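You operate a simulated robot arm through the tools that you are given. There is no shell and no other tool. Be economical: measure what you need, move in short steps, check, and stop when the job is done.

You run a simulated robot arm. Do the job below in one go: nothing can be reset, and whatever is moved stays where it is left.

Task
Put things in order on the top of the check bench. At the end: the yellow pin from the top of the check bench stands where the gold large brass weight stood; the blue relay from the top of the check bench is in the grey parts bin; the silver spring from the top of the check bench stands where the yellow pin stood; the gold large brass weight stands on top of the white tin; the grey bearing block from the top of the check bench stands on top of the green roll; whatever was shut is shut again. Leave all else as you found it, and nothing knocked over.
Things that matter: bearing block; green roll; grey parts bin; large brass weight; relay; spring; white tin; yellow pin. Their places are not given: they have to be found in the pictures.

It is judged by the outcome, as a careful person would: the job done as asked, and still so three seconds after it is handed in. It fails if anything else is knocked over, pushed out of place, dropped, spilled or broken.

Robot
A 7-joint arm with a two-finger parallel gripper, fixed in place. Base frame: the origin is at the foot of the arm, x ahead of it, y to its left, z up; the work surface is at about z = 0. Lengths are in m, angles in degrees, forces in N, time in s.
With the tool pointing down near the work surface it reaches from about 0.22 to 0.58 m from the base axis. Its first joint turns from -66.0 to 66.0 degrees. Payload 2.5 kg.
The tool frame sits at the grasp point between the pads (the TCP): z along the fingers, y along the line on which they close. The tips reach 0.023 m beyond it. Largest opening 0.094 m; finger width 0.038, thickness 0.01; the body of the gripper, 0.054 by 0.096 m, starts 0.039 m behind the TCP.
Orientation is told as [roll, pitch, yaw] about the base's x, y, z axes, in that order, counted from this pose: with the fingers straight down and closing along the base's y, the tool's x points along the base's -x, its y along +y and its z along -z.

Tools
- The arm moves only by the tool drive_tool. Its argument "commands" is a list that holds one entry, the list of rows, each a list of 7 numbers: the shift along the base's x, y, z in m, then the turn, a rotation vector about the base's x, y, z in degrees, then the gripper command, from -1 (shut) to 1 (fully open), values between in proportion. In form: [[[x, y, z, rx, ry, rz, claw], ...]]. A call has 1 to 12 rows; each row is the pose to reach, as a shift and turn from the pose commanded when the call began. A row lasts 0.2 s, in which the tool goes at most 0.05 m and 8.6 degrees; a call with a longer step from one row to the next is refused whole, and so is a gripper value outside its range. A pose out of reach is approached as far as the arm can. The call stops where the force on the tool passes 40 N (or 10 N more than at its start, if that is more) or the arm is blocked; 0.2 s more then pass. Each finger travels about 0.108 m/s and halts on what it meets, pressing with about 27 N; the grip force reading is that of the motor and also rises with nothing between the fingers. The clock runs only during rows and for 0.2 s after the last one: add rows that repeat a pose to give the fingers time. It gives the time, the measured TCP pose, the force on the tool (base axes), the opening and the grip force at its end, in the units of the frame above (readings bear some noise), with the torque about the TCP (base axes, N m) and any sound that the robot's microphone picked up.
- Cameras (640 x 400 px; columns grow to the right, rows downward): "scene" is fixed at [0.1129, -0.4144, 0.5232]; the picture's right is [0.84, -0.54, 0.00], its down [-0.41, -0.63, -0.66] and it looks along [0.36, 0.55, -0.75] (base axes); focal length 214 px, centre (320, 200). "wrist" rides on the gripper at [0.086, 0.016, -0.074] in the tool frame; the picture's right is [-0.18, 0.98, 0.00], its down [-0.58, -0.11, -0.81] and it looks along [-0.79, -0.15, 0.59] (tool axes); focal length 243 px, centre (320, 200).
- camera(camera): a new picture of that camera. It takes no simulated time.
- locate(camera, pixels): for up to 12 pixels [column, row] of the newest picture of that camera ("zoom" is the newest enlarged one), the place [x, y, z] in the base frame of the surface seen there, good to about 0.003 m. It takes no simulated time.
- inspect(camera, box): a new picture of the part [left, top, right, bottom] of that camera's present view, enlarged. It takes no simulated time.
- close_job(): hands the job in; it is judged then, once.

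Keep the steps short. Do not move on a guess: measure, check each grasp and each placing, and mend mistakes. In all there are 80 turns and 38 pictures (those below and enlarged ones count). Leave the gripper open and the arm clear of the work at the hand-in unless told otherwise, and finish with a single line.

The tools are called by a JSON object that holds its "name" and its "arguments". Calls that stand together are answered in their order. drive_tool: Moves the arm, as the interface text tells. Its arguments: {"type":"object","properties":{"commands":{"type":"array"}},"required":["commands"]} The other tools are called the same way: camera (camera) takes a picture; locate (camera, pixels) gives the place of the surface under pixels of a picture; inspect (camera, box) takes an enlarged picture of a part of a camera's view; close_job () hands the job in.

At the start:

```text
t: 0.0
position: [0.4546, -0.0399, 0.2917]
tcp_rot: [0.1, 0.1, 0.1]
force: [-0.1, -0.3, 0.1]
moment: [0.03, -0.03, 0.0]
grip_width: 0.0942
grip_force: 0.0
```

scene: 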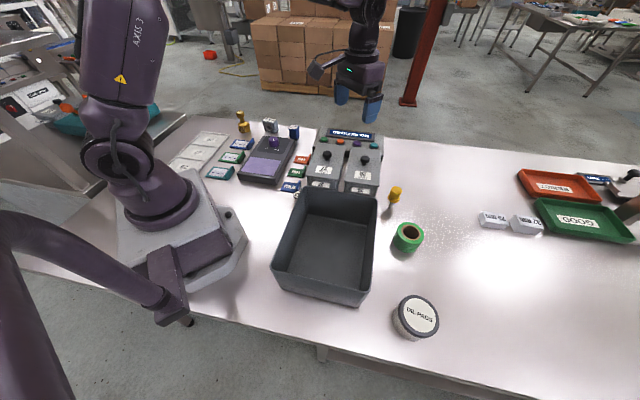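
wrist: 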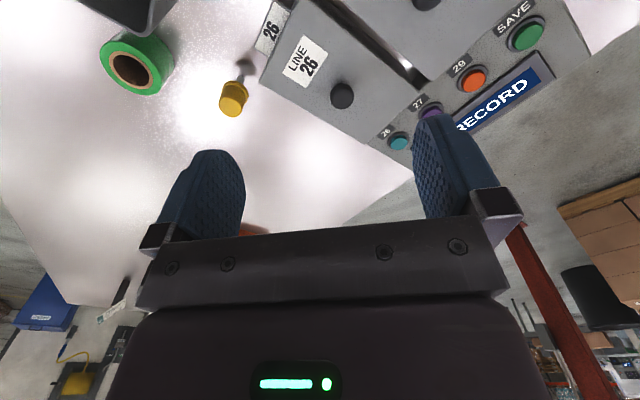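

I see a bin, green roll, white tin, a yellow pin near (395,195) and small items at the back left. I'll enlarge those areas.

{"name": "inspect", "arguments": {"camera": "scene", "box": [160, 100, 320, 200]}}

{"name": "inspect", "arguments": {"camera": "scene", "box": [290, 120, 450, 220]}}

{"name": "inspect", "arguments": {"camera": "scene", "box": [460, 140, 640, 260]}}

```text
4.00 times, centred on (240, 150) of scene
```

zoom: 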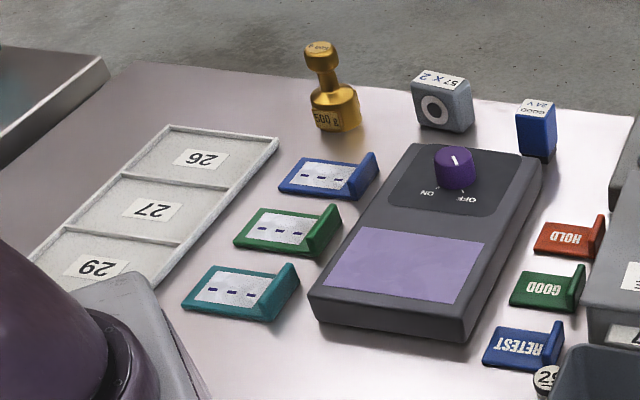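

```text
4.00 times, centred on (370, 170) of scene
```

zoom: 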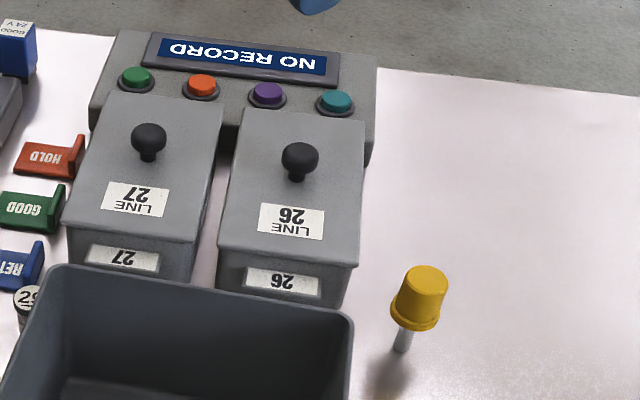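

```text
3.33 times, centred on (550, 200) of scene
```

zoom: 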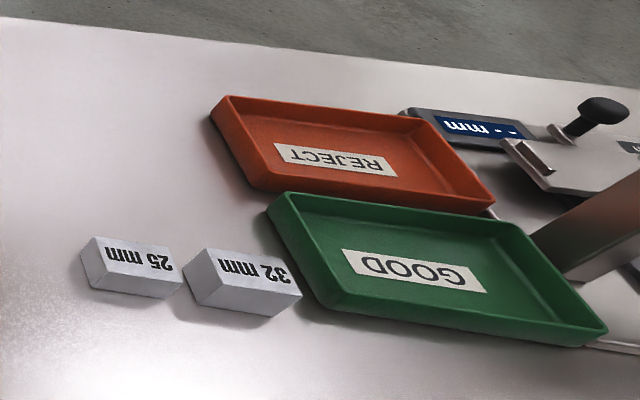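

The weight, bearing block, relay and pin are found, but not the spring. There is a small round "28" thing near (297,194), so I'll enlarge that, the tin area, and the area left of it.

{"name": "inspect", "arguments": {"camera": "scene", "box": [272, 170, 320, 200]}}

{"name": "locate", "arguments": {"camera": "scene", "pixels": [[240, 112], [243, 131], [270, 121], [268, 131], [294, 127], [294, 140], [397, 190], [391, 206], [408, 229], [421, 312], [297, 192], [326, 250]]}}

```text
13.33 times, centred on (296, 185) of scene
```

zoom: 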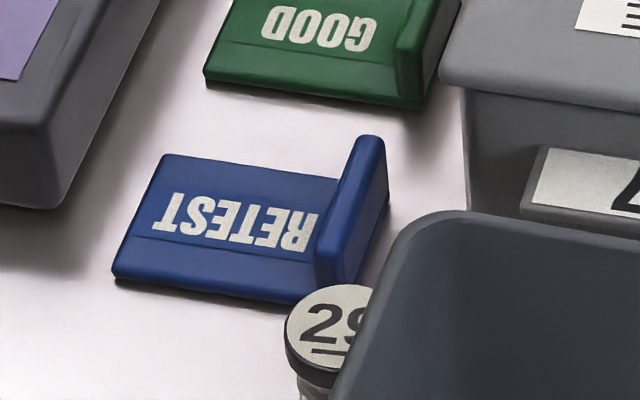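

```text
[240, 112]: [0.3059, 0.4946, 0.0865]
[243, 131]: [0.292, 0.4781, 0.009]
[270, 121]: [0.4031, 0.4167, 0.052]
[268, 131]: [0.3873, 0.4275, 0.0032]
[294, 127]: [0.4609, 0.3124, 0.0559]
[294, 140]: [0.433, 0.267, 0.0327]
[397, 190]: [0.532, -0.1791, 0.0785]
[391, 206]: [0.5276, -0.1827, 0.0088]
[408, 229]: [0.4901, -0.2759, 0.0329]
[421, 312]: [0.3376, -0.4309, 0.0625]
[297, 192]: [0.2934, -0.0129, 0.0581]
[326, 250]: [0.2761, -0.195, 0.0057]
```

The spring may be hidden behind the bin. I'll turn the wrist to look along -y from the left side, keeping high.

{"name": "drive_tool", "arguments": {"commands": [[[-0.01, 0.02, 0.01, 0, 0, -8, 1], [-0.02, 0.04, 0.02, 0, 0, -16, 1], [-0.03, 0.06, 0.03, 0, 0, -24, 1], [-0.04, 0.08, 0.04, 0, 0, -32, 1], [-0.05, 0.1, 0.05, 0, 0, -40, 1], [-0.06, 0.12, 0.05, 0, 0, -48, 1], [-0.07, 0.14, 0.05, 0, 0, -56, 1], [-0.08, 0.16, 0.05, 0, 0, -64, 1], [-0.09, 0.18, 0.05, 0, 0, -72, 1], [-0.1, 0.2, 0.05, 0, 0, -80, 1], [-0.1, 0.21, 0.05, 0, 0, -88, 1], [-0.1, 0.21, 0.05, 0, 0, -88, 1]]]}}

{"name": "camera", "arguments": {"camera": "wrist"}}

```text
t: 2.6
position: [0.3531, 0.1688, 0.3451]
tcp_rot: [0.0, 0.0, -88.1]
force: [-0.2, 0.4, -0.1]
moment: [-0.04, -0.02, 0.03]
grip_width: 0.0941
grip_force: 0.0
```

```text
31 pictures are left
```

wrist: 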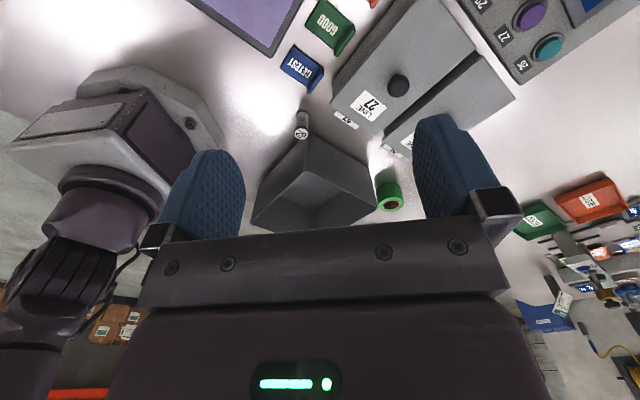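

The picture is upside down, with near things at the top. I'll enlarge the gap around the jar and the boxes.

{"name": "inspect", "arguments": {"camera": "wrist", "box": [248, 70, 424, 220]}}

```text
2.67 times, centred on (336, 145) of wrist
```

zoom: 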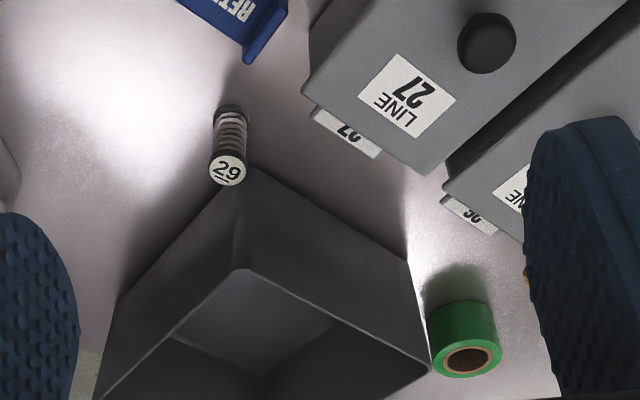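

The "29" thing is the spring, standing close to the bin's corner. I'll measure it, the bin corners, the boxes and the roll.

{"name": "locate", "arguments": {"camera": "zoom", "pixels": [[227, 172], [229, 106], [213, 115], [246, 118], [255, 178], [240, 280], [405, 262], [487, 42], [400, 90], [468, 358], [430, 170], [314, 90]]}}

{"name": "locate", "arguments": {"camera": "scene", "pixels": [[302, 190], [378, 204], [362, 305], [272, 262], [340, 210], [320, 290], [395, 229], [422, 229], [408, 223], [408, 238], [399, 300], [437, 322]]}}

```text
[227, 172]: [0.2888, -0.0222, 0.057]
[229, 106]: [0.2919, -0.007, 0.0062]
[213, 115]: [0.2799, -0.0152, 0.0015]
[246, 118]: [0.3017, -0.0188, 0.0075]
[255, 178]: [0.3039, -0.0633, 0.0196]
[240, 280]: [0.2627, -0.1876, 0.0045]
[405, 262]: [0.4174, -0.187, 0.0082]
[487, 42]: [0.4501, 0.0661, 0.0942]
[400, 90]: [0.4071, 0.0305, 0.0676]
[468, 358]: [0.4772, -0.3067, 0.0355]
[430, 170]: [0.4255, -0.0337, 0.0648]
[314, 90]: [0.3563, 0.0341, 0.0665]
```

```text
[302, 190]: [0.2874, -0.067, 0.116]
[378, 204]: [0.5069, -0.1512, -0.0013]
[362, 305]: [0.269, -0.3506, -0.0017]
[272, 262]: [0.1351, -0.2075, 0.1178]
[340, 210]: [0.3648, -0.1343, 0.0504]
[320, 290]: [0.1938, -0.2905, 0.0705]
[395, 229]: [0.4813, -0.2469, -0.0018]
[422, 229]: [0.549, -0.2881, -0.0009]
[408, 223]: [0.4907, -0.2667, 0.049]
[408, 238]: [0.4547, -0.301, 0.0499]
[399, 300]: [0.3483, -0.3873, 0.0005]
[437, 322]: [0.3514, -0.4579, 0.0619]
```

The spring is at about (0.290,-0.020), 0.058 tall. Next I'll turn the wrist outward toward the weight, bearing block and relay, in two calls.

{"name": "drive_tool", "arguments": {"commands": [[[0, 0.01, 0, 0, 0, 8, 1], [0, 0.02, 0, 0, 0, 16, 1], [-0.01, 0.03, 0, 0, 0, 24, 1], [-0.02, 0.04, 0, 0, 0, 32, 1], [-0.03, 0.05, 0, 0, 0, 40, 1], [-0.03, 0.06, 0, 0, 0, 48, 1], [-0.04, 0.07, 0, 0, 0, 56, 1], [-0.04, 0.08, 0, 0, 0, 64, 1], [-0.05, 0.09, 0, 0, 0, 72, 1], [-0.05, 0.1, 0, 0, 0, 80, 1], [-0.06, 0.11, 0, 0, 0, 88, 1]]]}}

{"name": "drive_tool", "arguments": {"commands": [[[-0.01, 0.01, 0, 0, 0, 8, 1], [-0.02, 0.02, -0.01, 0, 0, 16, 1], [-0.02, 0.03, -0.02, 0, 0, 24, 1], [-0.02, 0.03, -0.03, 0, 0, 32, 1], [-0.03, 0.03, -0.04, 0, 0, 40, 1], [-0.03, 0.03, -0.05, 0, 0, 48, 1], [-0.03, 0.03, -0.05, 0, 0, 48, 1]]]}}

{"name": "camera", "arguments": {"camera": "wrist"}}

```text
t: 5.0
position: [0.2938, 0.2813, 0.3436]
tcp_rot: [-0.1, 0.1, 0.2]
force: [0.6, 0.9, 0.5]
moment: [0.02, 0.0, 0.02]
grip_width: 0.0938
grip_force: 0.1
```

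```text
t: 6.6
position: [0.2653, 0.3106, 0.2919]
tcp_rot: [0.0, 0.0, 48.1]
force: [-0.6, 0.2, -0.3]
moment: [0.02, 0.0, -0.01]
grip_width: 0.094
grip_force: 0.1
```

```text
29 pictures are left
```

wrist: 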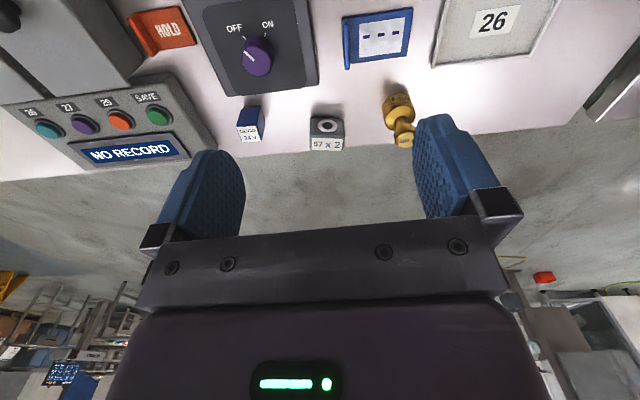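

All three are in view: relay (250,125), bearing block (327,133), weight (400,118). I'll enlarge and measure them.

{"name": "inspect", "arguments": {"camera": "wrist", "box": [220, 70, 428, 200]}}

```text
3.08 times, centred on (324, 135) of wrist
```

zoom: 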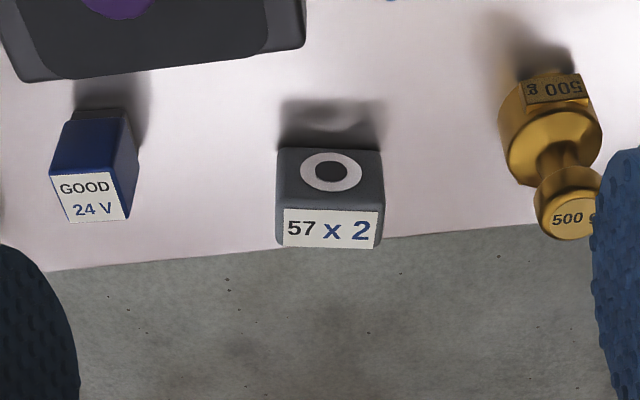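

{"name": "locate", "arguments": {"camera": "zoom", "pixels": [[568, 215], [540, 213], [588, 193], [550, 80], [505, 110], [600, 130], [285, 212], [381, 210], [282, 245], [376, 247], [280, 150], [379, 152]]}}

{"name": "locate", "arguments": {"camera": "zoom", "pixels": [[54, 174], [114, 177], [67, 221], [122, 218], [70, 112], [126, 118], [136, 180], [70, 150], [520, 98], [588, 98], [572, 152], [330, 228]]}}

```text
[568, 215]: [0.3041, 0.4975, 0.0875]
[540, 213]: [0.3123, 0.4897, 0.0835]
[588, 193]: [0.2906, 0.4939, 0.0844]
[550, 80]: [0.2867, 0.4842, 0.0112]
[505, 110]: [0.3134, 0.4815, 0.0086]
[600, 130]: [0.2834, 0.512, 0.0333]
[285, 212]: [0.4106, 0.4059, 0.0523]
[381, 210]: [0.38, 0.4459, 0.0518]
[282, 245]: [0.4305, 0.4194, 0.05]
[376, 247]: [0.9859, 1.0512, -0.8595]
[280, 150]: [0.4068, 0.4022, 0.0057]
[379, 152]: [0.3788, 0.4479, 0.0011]
```

```text
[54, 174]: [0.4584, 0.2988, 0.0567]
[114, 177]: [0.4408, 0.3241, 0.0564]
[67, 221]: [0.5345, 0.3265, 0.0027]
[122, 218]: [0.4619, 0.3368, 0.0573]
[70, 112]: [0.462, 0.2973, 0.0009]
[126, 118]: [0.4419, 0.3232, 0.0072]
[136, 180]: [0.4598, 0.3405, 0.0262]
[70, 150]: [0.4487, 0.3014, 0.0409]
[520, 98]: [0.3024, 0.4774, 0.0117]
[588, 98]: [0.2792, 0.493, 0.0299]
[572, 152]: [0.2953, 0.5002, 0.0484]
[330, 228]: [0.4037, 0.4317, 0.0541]
```

The weight is centred near (0.303,0.496) with its knob top at 0.087. The bearing block is near (0.405,0.434) and the relay near (0.460,0.318). I'll go above the weight with the fingers partly closed.

{"name": "drive_tool", "arguments": {"commands": [[[0.008, 0.037, 0, 0, 0, 2, 0.3], [0.015, 0.074, -0.01, 0, 0, 4, 0.3], [0.023, 0.111, -0.04, 0, 0, 6, 0.3], [0.03, 0.148, -0.075, 0, 0, 8, 0.3], [0.038, 0.185, -0.11, 0, 0, 10, 0.3], [0.038, 0.185, -0.142, 0, 0, 10, 0.3], [0.038, 0.185, -0.142, 0, 0, 10, 0.3]]]}}

{"name": "camera", "arguments": {"camera": "wrist"}}

```text
refused: row 4 steps farther than a row can; nothing moved
```

```text
27 pictures are left
```

wrist: 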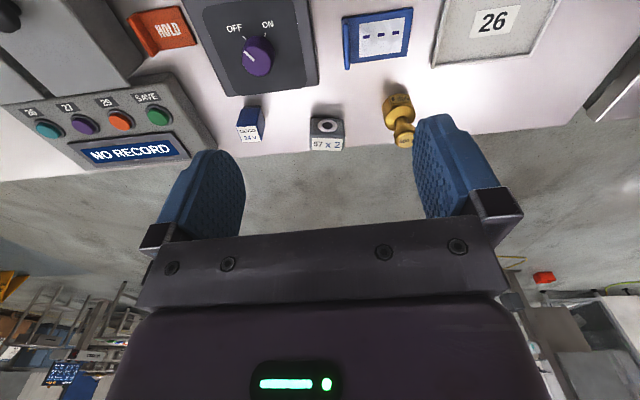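

One step was too long and the call was refused. I'll repeat it with smaller steps.

{"name": "drive_tool", "arguments": {"commands": [[[0.008, 0.037, 0, 0, 0, 2, 0.3], [0.015, 0.074, -0.01, 0, 0, 4, 0.3], [0.023, 0.105, -0.04, 0, 0, 6, 0.3], [0.03, 0.135, -0.07, 0, 0, 8, 0.3], [0.036, 0.165, -0.1, 0, 0, 10, 0.3], [0.038, 0.185, -0.13, 0, 0, 10, 0.3], [0.038, 0.185, -0.142, 0, 0, 10, 0.3], [0.038, 0.185, -0.142, 0, 0, 10, 0.3]]]}}

{"name": "camera", "arguments": {"camera": "wrist"}}

{"name": "inspect", "arguments": {"camera": "scene", "box": [200, 80, 320, 160]}}

```text
t: 8.4
position: [0.3022, 0.4951, 0.1508]
tcp_rot: [0.0, 0.0, 58.0]
force: [0.3, -0.3, 0.2]
moment: [0.0, -0.03, -0.03]
grip_width: 0.061
grip_force: 0.1
```

```text
26 pictures are left
```

wrist: 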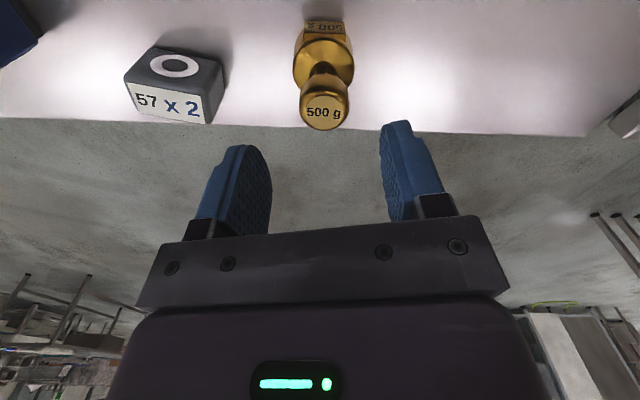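

```text
5.00 times, centred on (260, 120) of scene
```

zoom: 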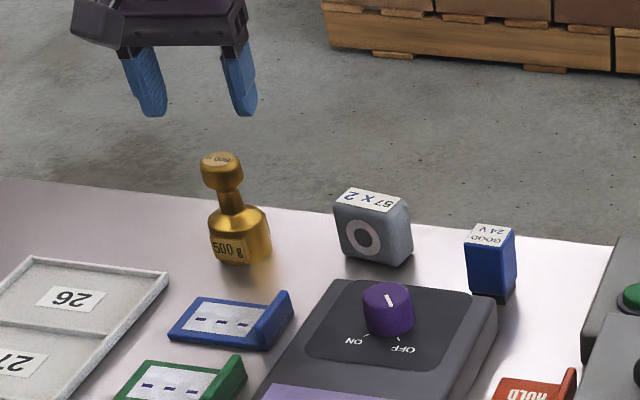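

The arm reaches there. I'll refine the knob and base position, and the bearing block's top, from this closer view.

{"name": "locate", "arguments": {"camera": "wrist", "pixels": [[303, 110], [345, 110], [324, 97], [324, 126], [324, 112], [296, 60], [353, 60], [324, 34], [133, 87], [200, 98], [208, 122], [140, 112]]}}

```text
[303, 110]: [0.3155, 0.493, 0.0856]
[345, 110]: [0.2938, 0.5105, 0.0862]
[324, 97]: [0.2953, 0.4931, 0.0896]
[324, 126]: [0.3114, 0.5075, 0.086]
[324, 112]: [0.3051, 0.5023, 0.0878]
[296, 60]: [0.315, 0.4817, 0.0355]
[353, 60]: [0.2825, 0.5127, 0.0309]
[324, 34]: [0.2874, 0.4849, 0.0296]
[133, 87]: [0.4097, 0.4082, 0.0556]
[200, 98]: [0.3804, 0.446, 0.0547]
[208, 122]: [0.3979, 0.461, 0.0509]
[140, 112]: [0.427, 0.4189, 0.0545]
```

The weight centre is about (0.302,0.501). I'll descend onto the knob and close.

{"name": "drive_tool", "arguments": {"commands": [[[0.001, 0.006, 0, 0, 0, 0, 0.3], [0.001, 0.006, -0.03, 0, 0, 0, 0.3], [0.001, 0.006, -0.055, 0, 0, 0, 0.3], [0.001, 0.006, -0.072, 0, 0, 0, 0.3], [0.001, 0.006, -0.072, 0, 0, 0, 0.3], [0.001, 0.006, -0.072, 0, 0, 0, -0.2], [0.001, 0.006, -0.072, 0, 0, 0, -0.7], [0.001, 0.006, -0.072, 0, 0, 0, -1], [0.001, 0.006, -0.072, 0, 0, 0, -1]]]}}

{"name": "inspect", "arguments": {"camera": "scene", "box": [200, 80, 320, 160]}}

```text
t: 10.4
position: [0.3038, 0.5006, 0.0783]
tcp_rot: [-0.1, 0.0, 58.0]
force: [0.3, 1.0, 0.0]
moment: [0.13, -0.08, 0.01]
grip_width: 0.0328
grip_force: 27.0
```

```text
5.00 times, centred on (260, 120) of scene
```

zoom: 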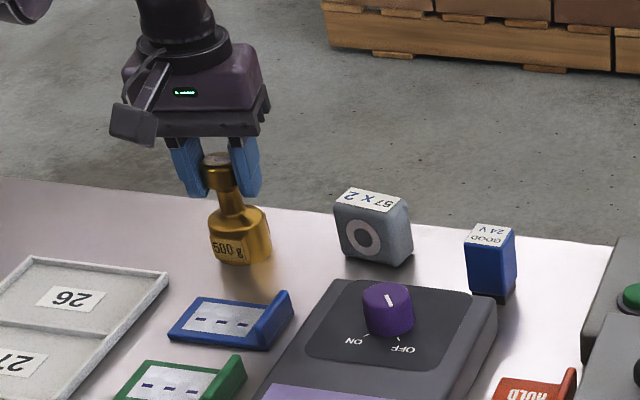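

The knob is gripped at 0.033. I'll lift gently to check the hold and then swing back.

{"name": "drive_tool", "arguments": {"commands": [[[0, 0, 0.02, 0, 0, 0, -1], [0, 0, 0.06, 0, 0, 0, -1], [0, 0, 0.1, 0, 0, 0, -1], [0, -0.03, 0.13, 0, 0, -8, -1], [0.01, -0.065, 0.15, 0, 0, -16, -1], [0.02, -0.1, 0.16, 0, 0, -24, -1], [0.035, -0.14, 0.17, 0, 0, -32, -1], [0.05, -0.18, 0.17, 0, 0, -40, -1], [0.07, -0.22, 0.17, 0, 0, -48, -1], [0.085, -0.26, 0.17, 0, 0, -56, -1], [0.1, -0.3, 0.17, 0, 0, -58, -1]]]}}

{"name": "drive_tool", "arguments": {"commands": [[[0.01, -0.045, 0, 0, 0, -6, -1], [0.02, -0.09, 0, 0, 0, -12, -1], [0.02, -0.135, 0, 0, 0, -18, -1], [0.02, -0.18, 0, 0, 0, -24, -1], [0.01, -0.225, 0, 0, 0, -30, -1], [-0.005, -0.27, 0, 0, 0, -36, -1], [-0.025, -0.31, 0, 0, 0, -42, -1], [-0.045, -0.35, 0, 0, 0, -48, -1], [-0.07, -0.39, 0, 0, 0, -51, -1], [-0.09, -0.43, 0, 0, 0, -52, -1], [-0.12, -0.465, 0, 0, 0, -52, -1], [-0.12, -0.465, 0, 0, 0, -52, -1]]]}}

{"name": "camera", "arguments": {"camera": "wrist"}}

{"name": "camera", "arguments": {"camera": "scene"}}

```text
t: 12.8
position: [0.4025, 0.2013, 0.2468]
tcp_rot: [0.0, 0.0, -0.2]
force: [0.8, 0.9, -5.6]
moment: [-0.01, 0.04, 0.0]
grip_width: 0.0325
grip_force: 27.0
```

```text
t: 15.4
position: [0.2819, -0.2677, 0.2478]
tcp_rot: [0.0, 0.1, -51.9]
force: [0.1, 0.0, -5.0]
moment: [0.02, 0.04, -0.04]
grip_width: 0.0331
grip_force: 27.3
```

```text
23 pictures are left
```

wrist: 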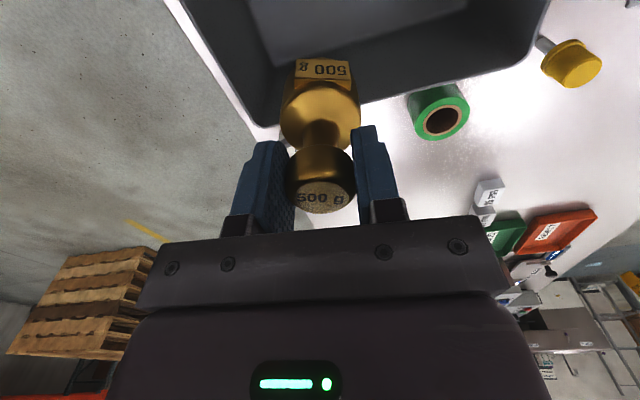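

```text
22 pictures are left
```

scene: 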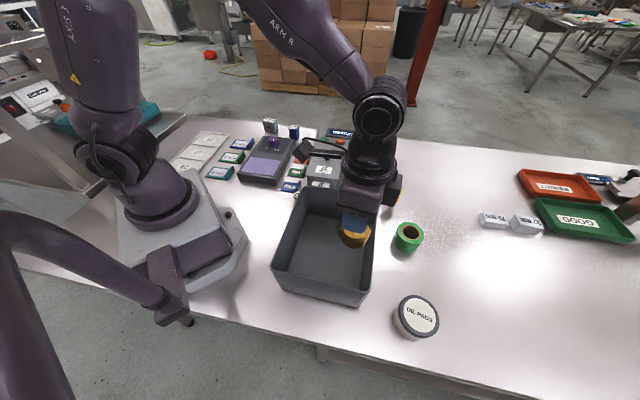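

The weight is held upright. I'll measure the tin lid and the roll rim in the scene.

{"name": "inspect", "arguments": {"camera": "scene", "box": [370, 210, 466, 350]}}

```text
2.86 times, centred on (418, 280) of scene
```

zoom: 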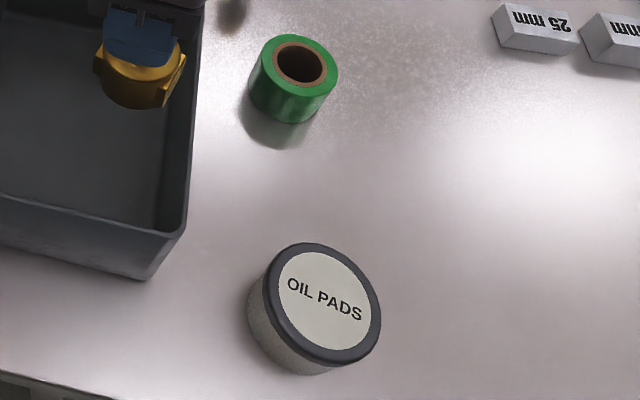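

{"name": "locate", "arguments": {"camera": "zoom", "pixels": [[325, 300], [280, 280], [368, 322], [335, 256], [310, 345], [290, 308], [264, 66], [332, 66], [305, 40], [295, 92], [180, 225], [150, 270]]}}

```text
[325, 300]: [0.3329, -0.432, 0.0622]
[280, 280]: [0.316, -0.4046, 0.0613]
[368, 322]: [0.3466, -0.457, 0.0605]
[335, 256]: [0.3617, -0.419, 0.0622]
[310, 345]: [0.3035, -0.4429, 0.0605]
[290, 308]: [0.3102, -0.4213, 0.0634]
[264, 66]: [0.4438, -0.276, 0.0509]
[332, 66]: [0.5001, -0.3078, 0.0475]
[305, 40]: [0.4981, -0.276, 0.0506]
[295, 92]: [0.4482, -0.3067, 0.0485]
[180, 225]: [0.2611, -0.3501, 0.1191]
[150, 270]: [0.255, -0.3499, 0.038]
```

The tin centre is (0.332,-0.431) with top 0.062. I'll carry the weight over it, staying high.

{"name": "drive_tool", "arguments": {"commands": [[[0.012, -0.042, 0, 0, 0, 0, -1], [0.024, -0.084, 0, 0, 0, 0, -1], [0.036, -0.126, 0, 0, 0, 0, -1], [0.0484, -0.167, 0, 0, 0, 0, -1], [0.0484, -0.167, -0.035, 0, 0, 0, -1], [0.0484, -0.167, -0.07, 0, 0, 0, -1], [0.0484, -0.167, -0.085, 0, 0, 0, -1], [0.0484, -0.167, -0.085, 0, 0, 0, -1], [0.0484, -0.167, -0.085, 0, 0, 0, -1]]]}}

{"name": "inspect", "arguments": {"camera": "scene", "box": [370, 210, 466, 350]}}

```text
t: 17.4
position: [0.3306, -0.4306, 0.1624]
tcp_rot: [0.0, 0.1, -52.0]
force: [-0.6, 0.3, -5.6]
moment: [0.02, 0.05, 0.01]
grip_width: 0.0328
grip_force: 27.0
```

```text
2.86 times, centred on (418, 280) of scene
```

zoom: 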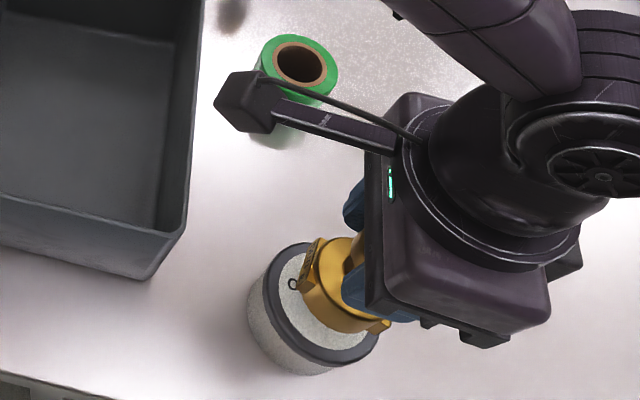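

It is above the tin. I'll lower 0.021 and read the force.

{"name": "drive_tool", "arguments": {"commands": [[[0, 0, -0.01, 0, 0, 0, -1], [0, 0, -0.017, 0, 0, 0, -1], [0, 0, -0.02, 0, 0, 0, -1], [0, 0, -0.021, 0, 0, 0, -1], [0, 0, -0.021, 0, 0, 0, -1]]]}}

```text
t: 18.6
position: [0.332, -0.4323, 0.1427]
tcp_rot: [0.0, 0.0, -52.0]
force: [0.0, -1.1, -4.6]
moment: [0.01, 0.04, 0.0]
grip_width: 0.0329
grip_force: 27.3
```

Not touching yet, as the force is still about -5. I'll lower in 1 mm steps.

{"name": "drive_tool", "arguments": {"commands": [[[0, 0, -0.001, 0, 0, 0, -1], [0, 0, -0.0015, 0, 0, 0, -1], [0, 0, -0.0015, 0, 0, 0, -1]]]}}

{"name": "drive_tool", "arguments": {"commands": [[[0, 0, -0.001, 0, 0, 0, -1], [0, 0, -0.001, 0, 0, 0, -1]]]}}

```text
t: 19.4
position: [0.331, -0.4313, 0.1399]
tcp_rot: [0.0, -0.1, -52.0]
force: [-1.4, -0.5, -5.4]
moment: [0.01, 0.0, -0.03]
grip_width: 0.0326
grip_force: 26.8
```

```text
t: 20.0
position: [0.3319, -0.4315, 0.1398]
tcp_rot: [0.0, 0.0, -52.0]
force: [0.5, 0.1, -2.8]
moment: [0.04, 0.02, 0.0]
grip_width: 0.0326
grip_force: 26.3
```

The force eased to -2.8, so contact has begun. One more small step, then I'll open slowly and rise.

{"name": "drive_tool", "arguments": {"commands": [[[0, 0, -0.0006, 0, 0, 0, -1], [0, 0, -0.0006, 0, 0, 0, -0.3], [0, 0, -0.0006, 0, 0, 0, 0.0], [0, 0, -0.0006, 0, 0, 0, 0.3], [0, 0, -0.0006, 0, 0, 0, 0.3], [0, 0, 0.02, 0, 0, 0, 0.3], [0, 0, 0.05, 0, 0, 0, 0.3], [0, 0, 0.08, 0, 0, 0, 0.3], [0, 0, 0.11, 0, 0, 0, 0.3]]]}}

{"name": "camera", "arguments": {"camera": "wrist"}}

```text
t: 22.0
position: [0.3314, -0.434, 0.2508]
tcp_rot: [0.0, 0.0, -52.0]
force: [0.0, -0.2, 0.2]
moment: [-0.02, -0.01, 0.0]
grip_width: 0.0612
grip_force: 0.1
```

```text
19 pictures are left
```

wrist: 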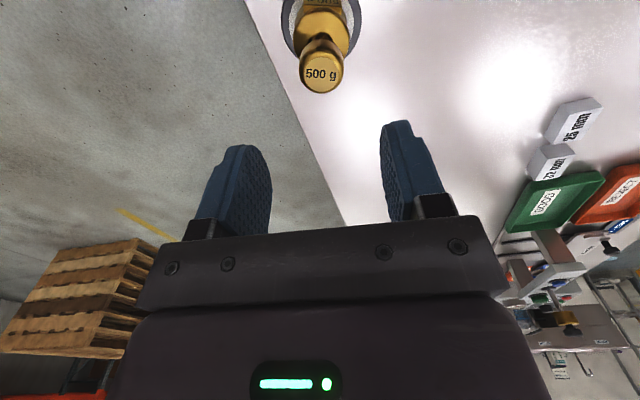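

The weight stands on the tin. Next I'll go and look at the pin.

{"name": "drive_tool", "arguments": {"commands": [[[0.01, 0.04, 0.01, 0, 0, 4, 0.3], [0.025, 0.08, 0.01, 0, 0, 9, 0.3], [0.04, 0.12, 0.01, 0, 0, 14, 0.3], [0.055, 0.16, 0.01, 0, 0, 19, 0.3], [0.07, 0.2, 0, 0, 0, 24, 0.3], [0.085, 0.235, -0.02, 0, 0, 29, 0.3], [0.1, 0.265, -0.04, 0, 0, 33, 0.3], [0.1, 0.265, -0.04, 0, 0, 33, 0.3]]]}}

{"name": "inspect", "arguments": {"camera": "wrist", "box": [220, 0, 420, 160]}}

```text
t: 23.8
position: [0.4307, -0.1659, 0.2092]
tcp_rot: [0.0, 0.0, -19.0]
force: [-0.5, 0.4, -0.3]
moment: [-0.01, -0.02, 0.01]
grip_width: 0.0611
grip_force: 0.1
```

```text
2.50 times, centred on (320, 80) of wrist
```

zoom: 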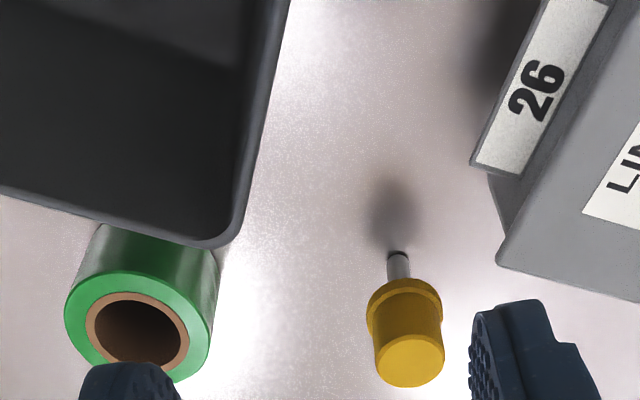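

{"name": "locate", "arguments": {"camera": "zoom", "pixels": [[410, 362], [378, 350], [443, 350], [412, 382], [398, 256], [369, 312], [440, 310], [398, 270], [215, 262], [67, 290], [145, 320], [480, 170]]}}

{"name": "inspect", "arguments": {"camera": "wrist", "box": [325, 70, 369, 110]}}

```text
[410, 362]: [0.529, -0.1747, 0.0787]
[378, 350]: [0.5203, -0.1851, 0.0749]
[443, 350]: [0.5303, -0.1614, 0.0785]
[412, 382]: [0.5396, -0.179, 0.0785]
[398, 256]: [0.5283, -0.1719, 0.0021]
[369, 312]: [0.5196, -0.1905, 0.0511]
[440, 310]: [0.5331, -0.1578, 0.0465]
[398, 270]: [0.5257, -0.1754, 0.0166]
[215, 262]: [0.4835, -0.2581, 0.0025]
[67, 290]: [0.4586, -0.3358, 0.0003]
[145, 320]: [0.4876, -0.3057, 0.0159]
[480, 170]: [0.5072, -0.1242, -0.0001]
```

```text
10.00 times, centred on (347, 90) of wrist
```

zoom: 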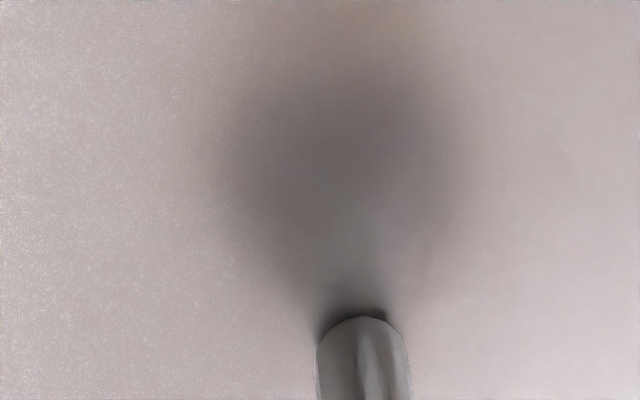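

The pin stands on a thin stem at (0.530,-0.174), with its head from 0.05 to 0.079. I'll go above it, descend and grip the head.

{"name": "drive_tool", "arguments": {"commands": [[[0.045, -0.004, -0.02, 0, 0, 0, 0.3], [0.09, -0.008, -0.03, 0, 0, 0, 0.3], [0.098, -0.008, -0.06, 0, 0, 0, 0.3], [0.098, -0.008, -0.08, 0, 0, 0, 0.3], [0.098, -0.008, -0.08, 0, 0, 0, 0.3], [0.098, -0.008, -0.08, 0, 0, 0, 0.3]]]}}

{"name": "camera", "arguments": {"camera": "wrist"}}

```text
t: 25.2
position: [0.5295, -0.175, 0.1314]
tcp_rot: [0.0, 0.0, -19.0]
force: [-0.2, 0.0, 0.3]
moment: [0.0, 0.01, -0.01]
grip_width: 0.0612
grip_force: 0.1
```

```text
16 pictures are left
```

wrist: 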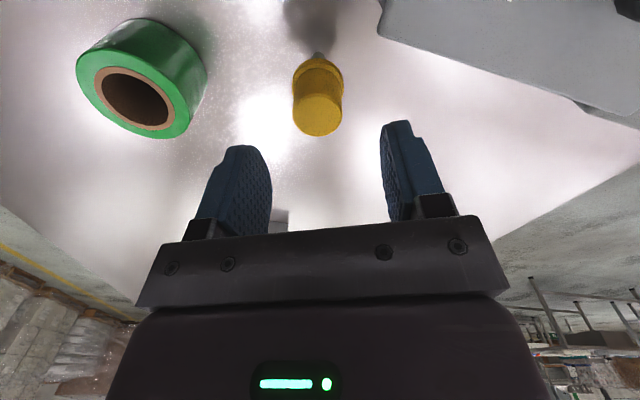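

{"name": "locate", "arguments": {"camera": "wrist", "pixels": [[318, 118], [296, 115], [340, 115], [318, 105], [318, 132], [317, 56], [104, 100], [170, 100], [137, 72], [137, 125], [80, 80], [188, 110]]}}

```text
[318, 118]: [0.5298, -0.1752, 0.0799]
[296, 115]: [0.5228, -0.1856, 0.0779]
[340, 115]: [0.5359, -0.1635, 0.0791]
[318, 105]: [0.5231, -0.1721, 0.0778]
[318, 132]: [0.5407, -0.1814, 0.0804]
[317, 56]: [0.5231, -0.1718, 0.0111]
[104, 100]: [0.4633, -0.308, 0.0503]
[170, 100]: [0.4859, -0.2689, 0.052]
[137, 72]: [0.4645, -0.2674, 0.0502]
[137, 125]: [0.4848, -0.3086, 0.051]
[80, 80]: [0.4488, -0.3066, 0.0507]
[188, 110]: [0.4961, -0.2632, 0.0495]
```

Aligned. I'll descend to z about 0.073 and close.

{"name": "drive_tool", "arguments": {"commands": [[[0, 0, -0.025, 0, 0, 0, 0.3], [0, 0, -0.045, 0, 0, 0, 0.3], [0, 0, -0.056, 0, 0, 0, 0.3], [0, 0, -0.056, 0, 0, 0, 0.3], [0, 0, -0.056, 0, 0, 0, -0.2], [0, 0, -0.056, 0, 0, 0, -0.5], [0, 0, -0.056, 0, 0, 0, -1], [0, 0, -0.056, 0, 0, 0, -1]]]}}

{"name": "inspect", "arguments": {"camera": "scene", "box": [340, 150, 436, 230]}}

```text
t: 27.0
position: [0.5297, -0.1754, 0.074]
tcp_rot: [0.0, 0.0, -18.9]
force: [0.6, 0.1, 0.0]
moment: [-0.01, 0.0, 0.01]
grip_width: 0.0299
grip_force: 26.6
```

```text
5.00 times, centred on (388, 190) of scene
```

zoom: 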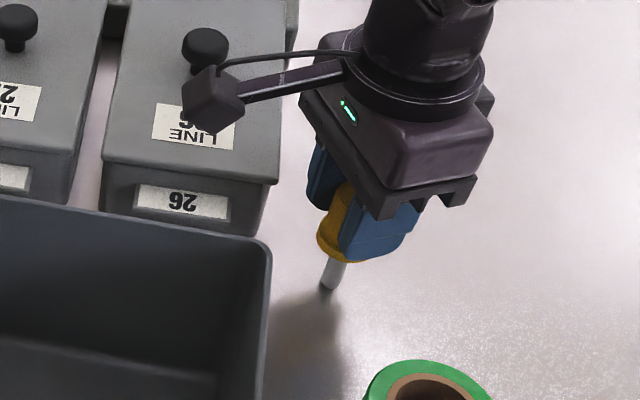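

Gripped at 0.030. I'll lift and swing to the spot where the weight stood.

{"name": "drive_tool", "arguments": {"commands": [[[0, 0, 0.02, 0, 0, 0, -1], [0, 0, 0.06, 0, 0, 0, -1], [0, 0, 0.1, 0, 0, 0, -1], [-0.02, 0.02, 0.14, 0, 0, 0, -1], [-0.04, 0.05, 0.16, 0, 0, 8, -1], [-0.06, 0.09, 0.16, 0, 0, 16, -1], [-0.08, 0.13, 0.16, 0, 0, 24, -1], [-0.09, 0.175, 0.16, 0, 0, 31, -1], [-0.1, 0.22, 0.16, 0, 0, 38, -1], [-0.11, 0.265, 0.16, 0, 0, 44, -1], [-0.12, 0.31, 0.16, 0, 0, 50, -1], [-0.13, 0.355, 0.16, 0, 0, 56, -1]]]}}

{"name": "drive_tool", "arguments": {"commands": [[[-0.015, 0.045, 0, 0, 0, 3, -1], [-0.03, 0.09, 0, 0, 0, 6, -1], [-0.045, 0.135, 0, 0, 0, 9, -1], [-0.06, 0.18, 0, 0, 0, 12, -1], [-0.075, 0.225, 0, 0, 0, 15, -1], [-0.087, 0.27, 0, 0, 0, 18, -1], [-0.097, 0.318, 0, 0, 0, 21, -1], [-0.097, 0.32, -0.04, 0, 0, 21, -1], [-0.097, 0.32, -0.08, 0, 0, 21, -1], [-0.097, 0.32, -0.12, 0, 0, 21, -1], [-0.097, 0.32, -0.14, 0, 0, 21, -1], [-0.097, 0.32, -0.14, 0, 0, 21, -1]]]}}

{"name": "inspect", "arguments": {"camera": "scene", "box": [200, 80, 320, 160]}}

```text
t: 29.6
position: [0.3982, 0.1788, 0.2335]
tcp_rot: [0.0, 0.0, 37.1]
force: [0.6, 1.4, -0.4]
moment: [0.0, 0.0, 0.02]
grip_width: 0.0294
grip_force: 26.2
```

```text
t: 32.2
position: [0.303, 0.5007, 0.0953]
tcp_rot: [0.0, 0.0, 58.0]
force: [-0.8, 0.0, -1.4]
moment: [0.03, 0.02, 0.0]
grip_width: 0.0296
grip_force: 27.1
```

```text
5.00 times, centred on (260, 120) of scene
```

zoom: 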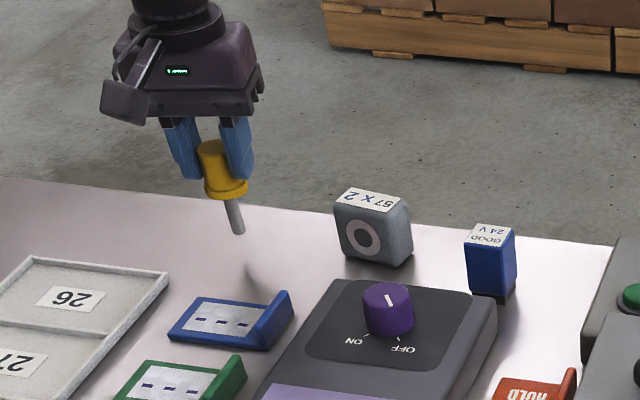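

The pin looks nearly upright. Since it needs to be vertical, I'll check its tilt with the wrist camera.

{"name": "inspect", "arguments": {"camera": "wrist", "box": [260, 60, 390, 220]}}

{"name": "locate", "arguments": {"camera": "scene", "pixels": [[245, 112], [246, 118], [247, 121], [247, 124], [247, 126]]}}

```text
2.50 times, centred on (325, 140) of wrist
```

zoom: 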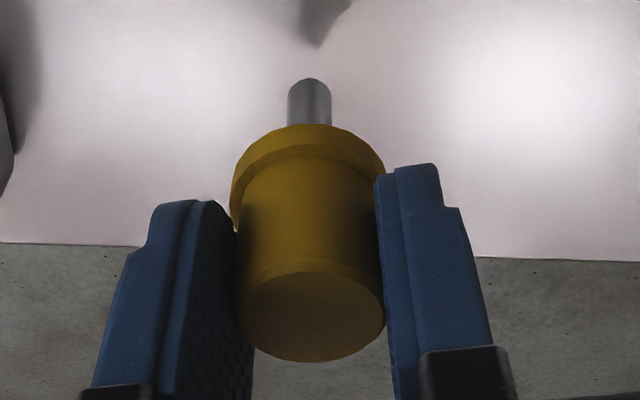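

```text
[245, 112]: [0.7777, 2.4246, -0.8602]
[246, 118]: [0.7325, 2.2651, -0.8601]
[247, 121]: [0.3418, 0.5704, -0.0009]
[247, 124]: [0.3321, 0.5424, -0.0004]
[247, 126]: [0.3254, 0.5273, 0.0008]
```

{"name": "locate", "arguments": {"camera": "zoom", "pixels": [[310, 82], [310, 110], [312, 318], [312, 350], [312, 285], [250, 310], [375, 310], [312, 200], [240, 190], [380, 165]]}}

```text
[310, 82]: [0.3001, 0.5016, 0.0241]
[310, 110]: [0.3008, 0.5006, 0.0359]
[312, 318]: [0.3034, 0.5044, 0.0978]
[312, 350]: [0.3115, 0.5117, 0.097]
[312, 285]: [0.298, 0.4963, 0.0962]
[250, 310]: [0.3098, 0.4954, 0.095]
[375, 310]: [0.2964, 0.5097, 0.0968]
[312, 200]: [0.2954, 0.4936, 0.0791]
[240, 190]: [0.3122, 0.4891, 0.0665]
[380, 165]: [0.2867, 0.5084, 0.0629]
```

The pin is vertical and centred near (0.303,0.503). I'll lower to just above contact.

{"name": "drive_tool", "arguments": {"commands": [[[0, -0.001, -0.01, 0, 0, 0, -1], [0, -0.001, -0.017, 0, 0, 0, -1], [0, -0.001, -0.019, 0, 0, 0, -1], [0, -0.001, -0.0195, 0, 0, 0, -1], [0, -0.001, -0.0195, 0, 0, 0, -1]]]}}

{"name": "drive_tool", "arguments": {"commands": [[[0, 0, -0.0005, 0, 0, 0, -1], [0, 0, -0.001, 0, 0, 0, -1], [0, 0, -0.001, 0, 0, 0, -1]]]}}

```text
t: 33.4
position: [0.3022, 0.4992, 0.0772]
tcp_rot: [-0.1, -0.3, 58.0]
force: [-0.3, 0.2, 17.8]
moment: [0.13, 0.03, -0.06]
grip_width: 0.0296
grip_force: 27.3
```

```text
t: 34.2
position: [0.3037, 0.4991, 0.0743]
tcp_rot: [-0.1, -0.1, 57.9]
force: [0.0, 2.3, 16.6]
moment: [0.15, -0.05, 0.02]
grip_width: 0.0297
grip_force: 26.7
```

Contact at 17 N is more than needed. I'll ease up 1 mm.

{"name": "drive_tool", "arguments": {"commands": [[[0, 0, 0.0005, 0, 0, 0, -1], [0, 0, 0.001, 0, 0, 0, -1], [0, 0, 0.001, 0, 0, 0, -1]]]}}

```text
t: 35.0
position: [0.3021, 0.4984, 0.0739]
tcp_rot: [-0.1, 0.1, 58.0]
force: [3.5, 2.9, 10.6]
moment: [0.26, -0.24, 0.01]
grip_width: 0.0294
grip_force: 27.2
```

{"name": "drive_tool", "arguments": {"commands": [[[0, 0, 0.0008, 0, 0, 0, -1], [0, 0, 0.0008, 0, 0, 0, -1]]]}}

```text
t: 35.6
position: [0.3008, 0.499, 0.0743]
tcp_rot: [0.0, 0.2, 58.1]
force: [2.4, 0.0, 5.5]
moment: [0.07, -0.18, -0.03]
grip_width: 0.0292
grip_force: 27.1
```

{"name": "drive_tool", "arguments": {"commands": [[[0, 0, 0.0007, 0, 0, 0, -1], [0, 0, 0.0007, 0, 0, 0, -1]]]}}

{"name": "inspect", "arguments": {"camera": "wrist", "box": [260, 60, 390, 220]}}

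```text
t: 36.2
position: [0.3019, 0.4991, 0.0751]
tcp_rot: [0.0, 0.2, 57.9]
force: [0.2, 0.1, -0.3]
moment: [0.0, -0.02, 0.03]
grip_width: 0.0294
grip_force: 26.8
```

```text
2.50 times, centred on (325, 140) of wrist
```

zoom: 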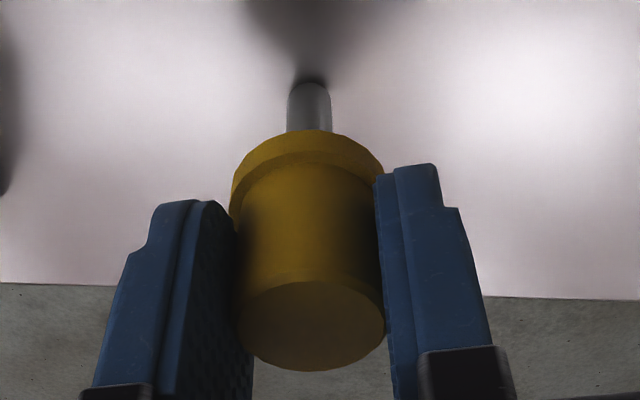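

Contact force is now about zero. I'll check the pin's tilt before letting go.

{"name": "locate", "arguments": {"camera": "zoom", "pixels": [[310, 88], [310, 112], [310, 122], [312, 325], [312, 360], [312, 295], [250, 325], [375, 325], [312, 200]]}}

```text
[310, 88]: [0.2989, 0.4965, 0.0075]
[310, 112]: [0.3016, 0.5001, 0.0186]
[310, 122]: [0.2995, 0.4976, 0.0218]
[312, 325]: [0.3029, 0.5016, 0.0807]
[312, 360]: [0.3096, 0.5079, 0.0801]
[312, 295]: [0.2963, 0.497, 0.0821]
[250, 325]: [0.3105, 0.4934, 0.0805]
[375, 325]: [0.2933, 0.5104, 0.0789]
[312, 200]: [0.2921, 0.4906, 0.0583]
```

Vertical within noise. I'll touch down 0.4 mm, open gently, then rise straight up.

{"name": "drive_tool", "arguments": {"commands": [[[0, 0, -0.0004, 0, 0, 0, -1], [0, 0, -0.0004, 0, 0, 0, -0.36], [0, 0, -0.0004, 0, 0, 0, -0.25], [0, 0, -0.0004, 0, 0, 0, 0.0], [0, 0, -0.0004, 0, 0, 0, 0.3], [0, 0, -0.0004, 0, 0, 0, 0.3], [0, 0, 0.02, 0, 0, 0, 0.3], [0, 0, 0.05, 0, 0, 0, 0.3], [0, 0, 0.09, 0, 0, 0, 0.3]]]}}

{"name": "camera", "arguments": {"camera": "wrist"}}

```text
t: 38.2
position: [0.3033, 0.5003, 0.1673]
tcp_rot: [0.1, 0.0, 58.0]
force: [0.5, 0.5, 0.5]
moment: [0.04, 0.02, -0.02]
grip_width: 0.0609
grip_force: 0.0
```

```text
11 pictures are left
```

wrist: 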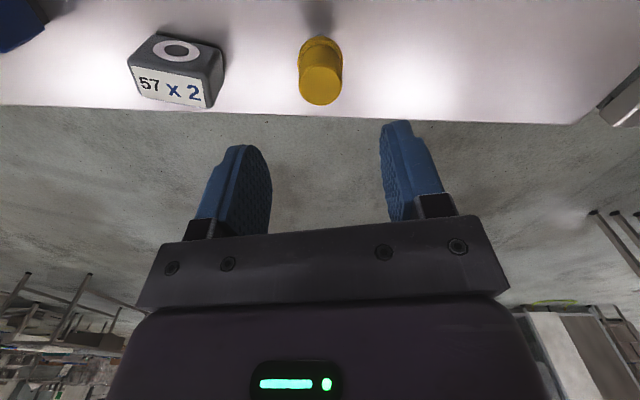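

The pin stands. Next is the bearing block, centred at (0.404,0.4335) with yaw about 37. I'll move above it with the opening near 0.07.

{"name": "drive_tool", "arguments": {"commands": [[[0.03, -0.022, 0, 0, 0, -6, 0.5], [0.06, -0.044, 0, 0, 0, -12, 0.5], [0.09, -0.064, -0.01, 0, 0, -18, 0.5], [0.097, -0.0695, -0.04, 0, 0, -21.5, 0.5], [0.097, -0.0695, -0.055, 0, 0, -21.5, 0.5], [0.097, -0.0695, -0.055, 0, 0, -21.5, 0.5], [0.097, -0.0695, -0.055, 0, 0, -21.5, 0.5]]]}}

{"name": "inspect", "arguments": {"camera": "wrist", "box": [180, 0, 480, 190]}}

```text
t: 39.8
position: [0.3999, 0.4327, 0.1086]
tcp_rot: [0.0, -0.1, 36.4]
force: [0.8, -0.2, -0.2]
moment: [-0.04, 0.02, -0.01]
grip_width: 0.0705
grip_force: 0.1
```

```text
2.11 times, centred on (330, 95) of wrist
```

zoom: 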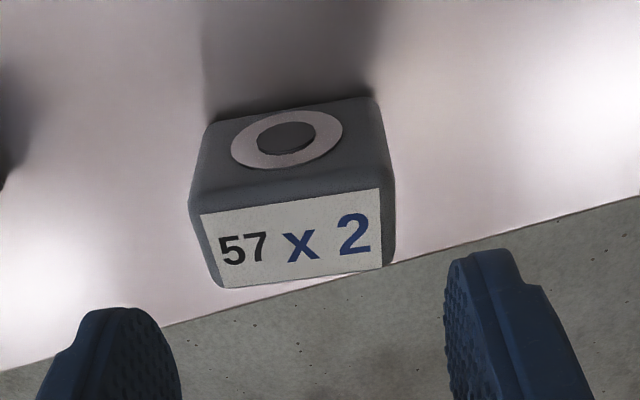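

{"name": "locate", "arguments": {"camera": "zoom", "pixels": [[202, 212], [380, 190], [380, 264], [222, 287], [290, 240], [212, 125], [372, 102], [192, 195], [394, 180], [290, 202]]}}

```text
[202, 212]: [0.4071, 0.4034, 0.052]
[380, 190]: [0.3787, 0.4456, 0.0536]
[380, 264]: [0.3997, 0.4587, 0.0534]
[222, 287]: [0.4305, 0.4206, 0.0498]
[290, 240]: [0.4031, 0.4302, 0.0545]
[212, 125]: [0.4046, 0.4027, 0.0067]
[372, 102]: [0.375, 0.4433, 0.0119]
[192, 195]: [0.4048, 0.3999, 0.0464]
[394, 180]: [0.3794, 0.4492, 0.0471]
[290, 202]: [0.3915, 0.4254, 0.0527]
```

Alignment and yaw agree. I'll descend to z about 0.036 and close.

{"name": "drive_tool", "arguments": {"commands": [[[0.001, 0, -0.03, 0, 0, 0, 0.5], [0.001, 0, -0.055, 0, 0, 0, 0.5], [0.001, 0, -0.074, 0, 0, 0, 0.5], [0.001, 0, -0.074, 0, 0, 0, 0.5], [0.001, 0, -0.074, 0, 0, 0, 0.1], [0.001, 0, -0.074, 0, 0, 0, -0.3], [0.001, 0, -0.074, 0, 0, 0, -1], [0.001, 0, -0.074, 0, 0, 0, -1]]]}}

```text
t: 41.6
position: [0.4014, 0.4297, 0.0366]
tcp_rot: [0.0, 0.0, 36.5]
force: [0.4, 0.8, -0.1]
moment: [0.04, 0.03, 0.03]
grip_width: 0.0599
grip_force: 27.0
```

Held at 0.060. I'll lift and carry it to above the green roll.

{"name": "drive_tool", "arguments": {"commands": [[[0, 0, 0.02, 0, 0, 0, -1], [0, 0, 0.06, 0, 0, 0, -1], [0, 0, 0.1, 0, 0, 0, -1], [0, -0.02, 0.14, 0, 0, 0, -1], [0, -0.055, 0.17, 0, 0, -7, -1], [0.005, -0.1, 0.18, 0, 0, -14, -1], [0.01, -0.145, 0.18, 0, 0, -21, -1], [0.015, -0.19, 0.18, 0, 0, -28, -1], [0.02, -0.235, 0.18, 0, 0, -34, -1], [0.025, -0.28, 0.18, 0, 0, -40, -1], [0.03, -0.325, 0.18, 0, 0, -45, -1], [0.035, -0.37, 0.18, 0, 0, -50, -1]]]}}

{"name": "drive_tool", "arguments": {"commands": [[[0.005, -0.044, 0, 0, 0, -2, -1], [0.01, -0.088, 0, 0, 0, -4, -1], [0.015, -0.132, 0, 0, 0, -6, -1], [0.02, -0.176, 0, 0, 0, -8, -1], [0.025, -0.22, 0, 0, 0, -10.5, -1], [0.03, -0.264, 0, 0, 0, -13, -1], [0.035, -0.308, 0, 0, 0, -15.5, -1], [0.035, -0.3485, 0, 0, 0, -17.5, -1], [0.035, -0.3485, -0.04, 0, 0, -17.5, -1], [0.035, -0.3485, -0.08, 0, 0, -17.5, -1], [0.035, -0.3485, -0.1, 0, 0, -17.5, -1], [0.035, -0.3485, -0.1, 0, 0, -17.5, -1]]]}}

{"name": "inspect", "arguments": {"camera": "wrist", "box": [180, 0, 460, 200]}}

```text
t: 44.2
position: [0.4362, 0.0618, 0.2139]
tcp_rot: [-0.1, 0.0, -13.5]
force: [-0.9, -0.1, -3.0]
moment: [0.01, 0.03, 0.01]
grip_width: 0.06
grip_force: 26.9
```

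```text
t: 46.8
position: [0.4704, -0.2881, 0.1169]
tcp_rot: [0.1, 0.1, -31.1]
force: [-0.5, -0.1, -3.0]
moment: [-0.05, 0.03, -0.01]
grip_width: 0.06
grip_force: 27.0
```

```text
2.00 times, centred on (320, 100) of wrist
```

zoom: 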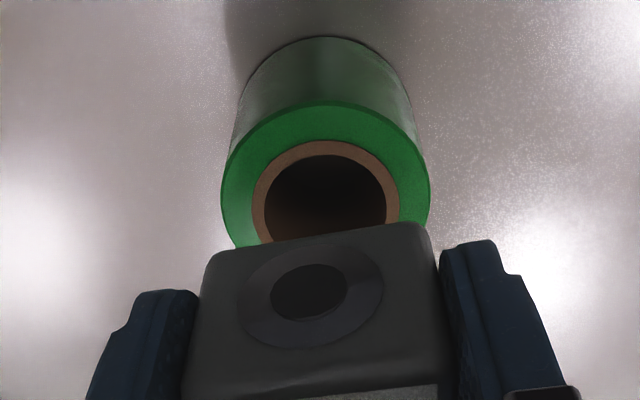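

The block is above the roll. I'll measure both to check centring.

{"name": "locate", "arguments": {"camera": "zoom", "pixels": [[224, 195], [428, 190], [325, 105], [326, 145], [256, 205], [396, 205], [325, 36], [207, 256], [420, 226], [210, 345], [440, 340], [310, 240]]}}

```text
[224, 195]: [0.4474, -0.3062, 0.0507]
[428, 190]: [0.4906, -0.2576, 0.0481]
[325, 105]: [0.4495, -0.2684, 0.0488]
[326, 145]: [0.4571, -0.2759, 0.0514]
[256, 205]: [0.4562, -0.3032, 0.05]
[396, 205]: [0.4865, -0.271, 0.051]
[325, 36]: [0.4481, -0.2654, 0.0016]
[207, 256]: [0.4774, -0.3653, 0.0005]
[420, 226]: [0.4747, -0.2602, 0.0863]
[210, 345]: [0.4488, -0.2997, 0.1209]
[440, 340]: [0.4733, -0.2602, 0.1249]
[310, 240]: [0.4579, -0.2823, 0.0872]
```

The block and roll are centred to about 3 mm. I'll lower to near contact.

{"name": "drive_tool", "arguments": {"commands": [[[0.001, 0.001, -0.012, 0, 0, 0, -1], [0.001, 0.001, -0.022, 0, 0, 0, -1], [0.001, 0.001, -0.0275, 0, 0, 0, -1], [0.001, 0.001, -0.0275, 0, 0, 0, -1]]]}}

{"name": "drive_tool", "arguments": {"commands": [[[0, 0, -0.0008, 0, 0, 0, -1], [0, 0, -0.0008, 0, 0, 0, -1]]]}}

```text
t: 47.8
position: [0.4722, -0.2886, 0.0901]
tcp_rot: [0.1, 0.1, -31.0]
force: [-0.6, 0.6, -2.9]
moment: [0.04, 0.03, -0.02]
grip_width: 0.0598
grip_force: 27.2
```

```text
t: 48.4
position: [0.4725, -0.2867, 0.0894]
tcp_rot: [0.0, 0.0, -30.9]
force: [0.3, -0.6, -2.0]
moment: [0.02, 0.0, 0.01]
grip_width: 0.0598
grip_force: 27.2
```

{"name": "drive_tool", "arguments": {"commands": [[[0, 0, -0.0008, 0, 0, 0, -1], [0, 0, -0.0008, 0, 0, 0, -1]]]}}

{"name": "drive_tool", "arguments": {"commands": [[[0, 0, -0.0005, 0, 0, 0, -1], [0, 0, -0.0005, 0, 0, 0, -1]]]}}

```text
t: 49.0
position: [0.471, -0.2878, 0.0883]
tcp_rot: [-0.1, 0.0, -31.0]
force: [-0.3, 0.6, -3.6]
moment: [0.0, 0.0, 0.0]
grip_width: 0.0596
grip_force: 26.9
```

```text
t: 49.6
position: [0.4713, -0.2881, 0.0868]
tcp_rot: [0.0, 0.0, -31.0]
force: [0.0, 0.8, -3.7]
moment: [-0.02, -0.03, -0.03]
grip_width: 0.0601
grip_force: 27.4
```

Still hanging. I'll continue in small steps.

{"name": "drive_tool", "arguments": {"commands": [[[0, 0, -0.0006, 0, 0, 0, -1], [0, 0, -0.0006, 0, 0, 0, -1]]]}}

{"name": "drive_tool", "arguments": {"commands": [[[0, 0, -0.0006, 0, 0, 0, -1], [0, 0, -0.0006, 0, 0, 0, -1]]]}}

```text
t: 50.2
position: [0.4721, -0.2881, 0.0857]
tcp_rot: [0.0, 0.1, -31.0]
force: [-0.6, -0.2, -2.6]
moment: [0.02, 0.02, 0.01]
grip_width: 0.0598
grip_force: 26.7
```

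```text
t: 50.8
position: [0.4713, -0.2872, 0.0866]
tcp_rot: [-0.1, -0.1, -31.0]
force: [0.0, 0.0, -2.1]
moment: [0.01, 0.01, 0.05]
grip_width: 0.0599
grip_force: 27.3
```

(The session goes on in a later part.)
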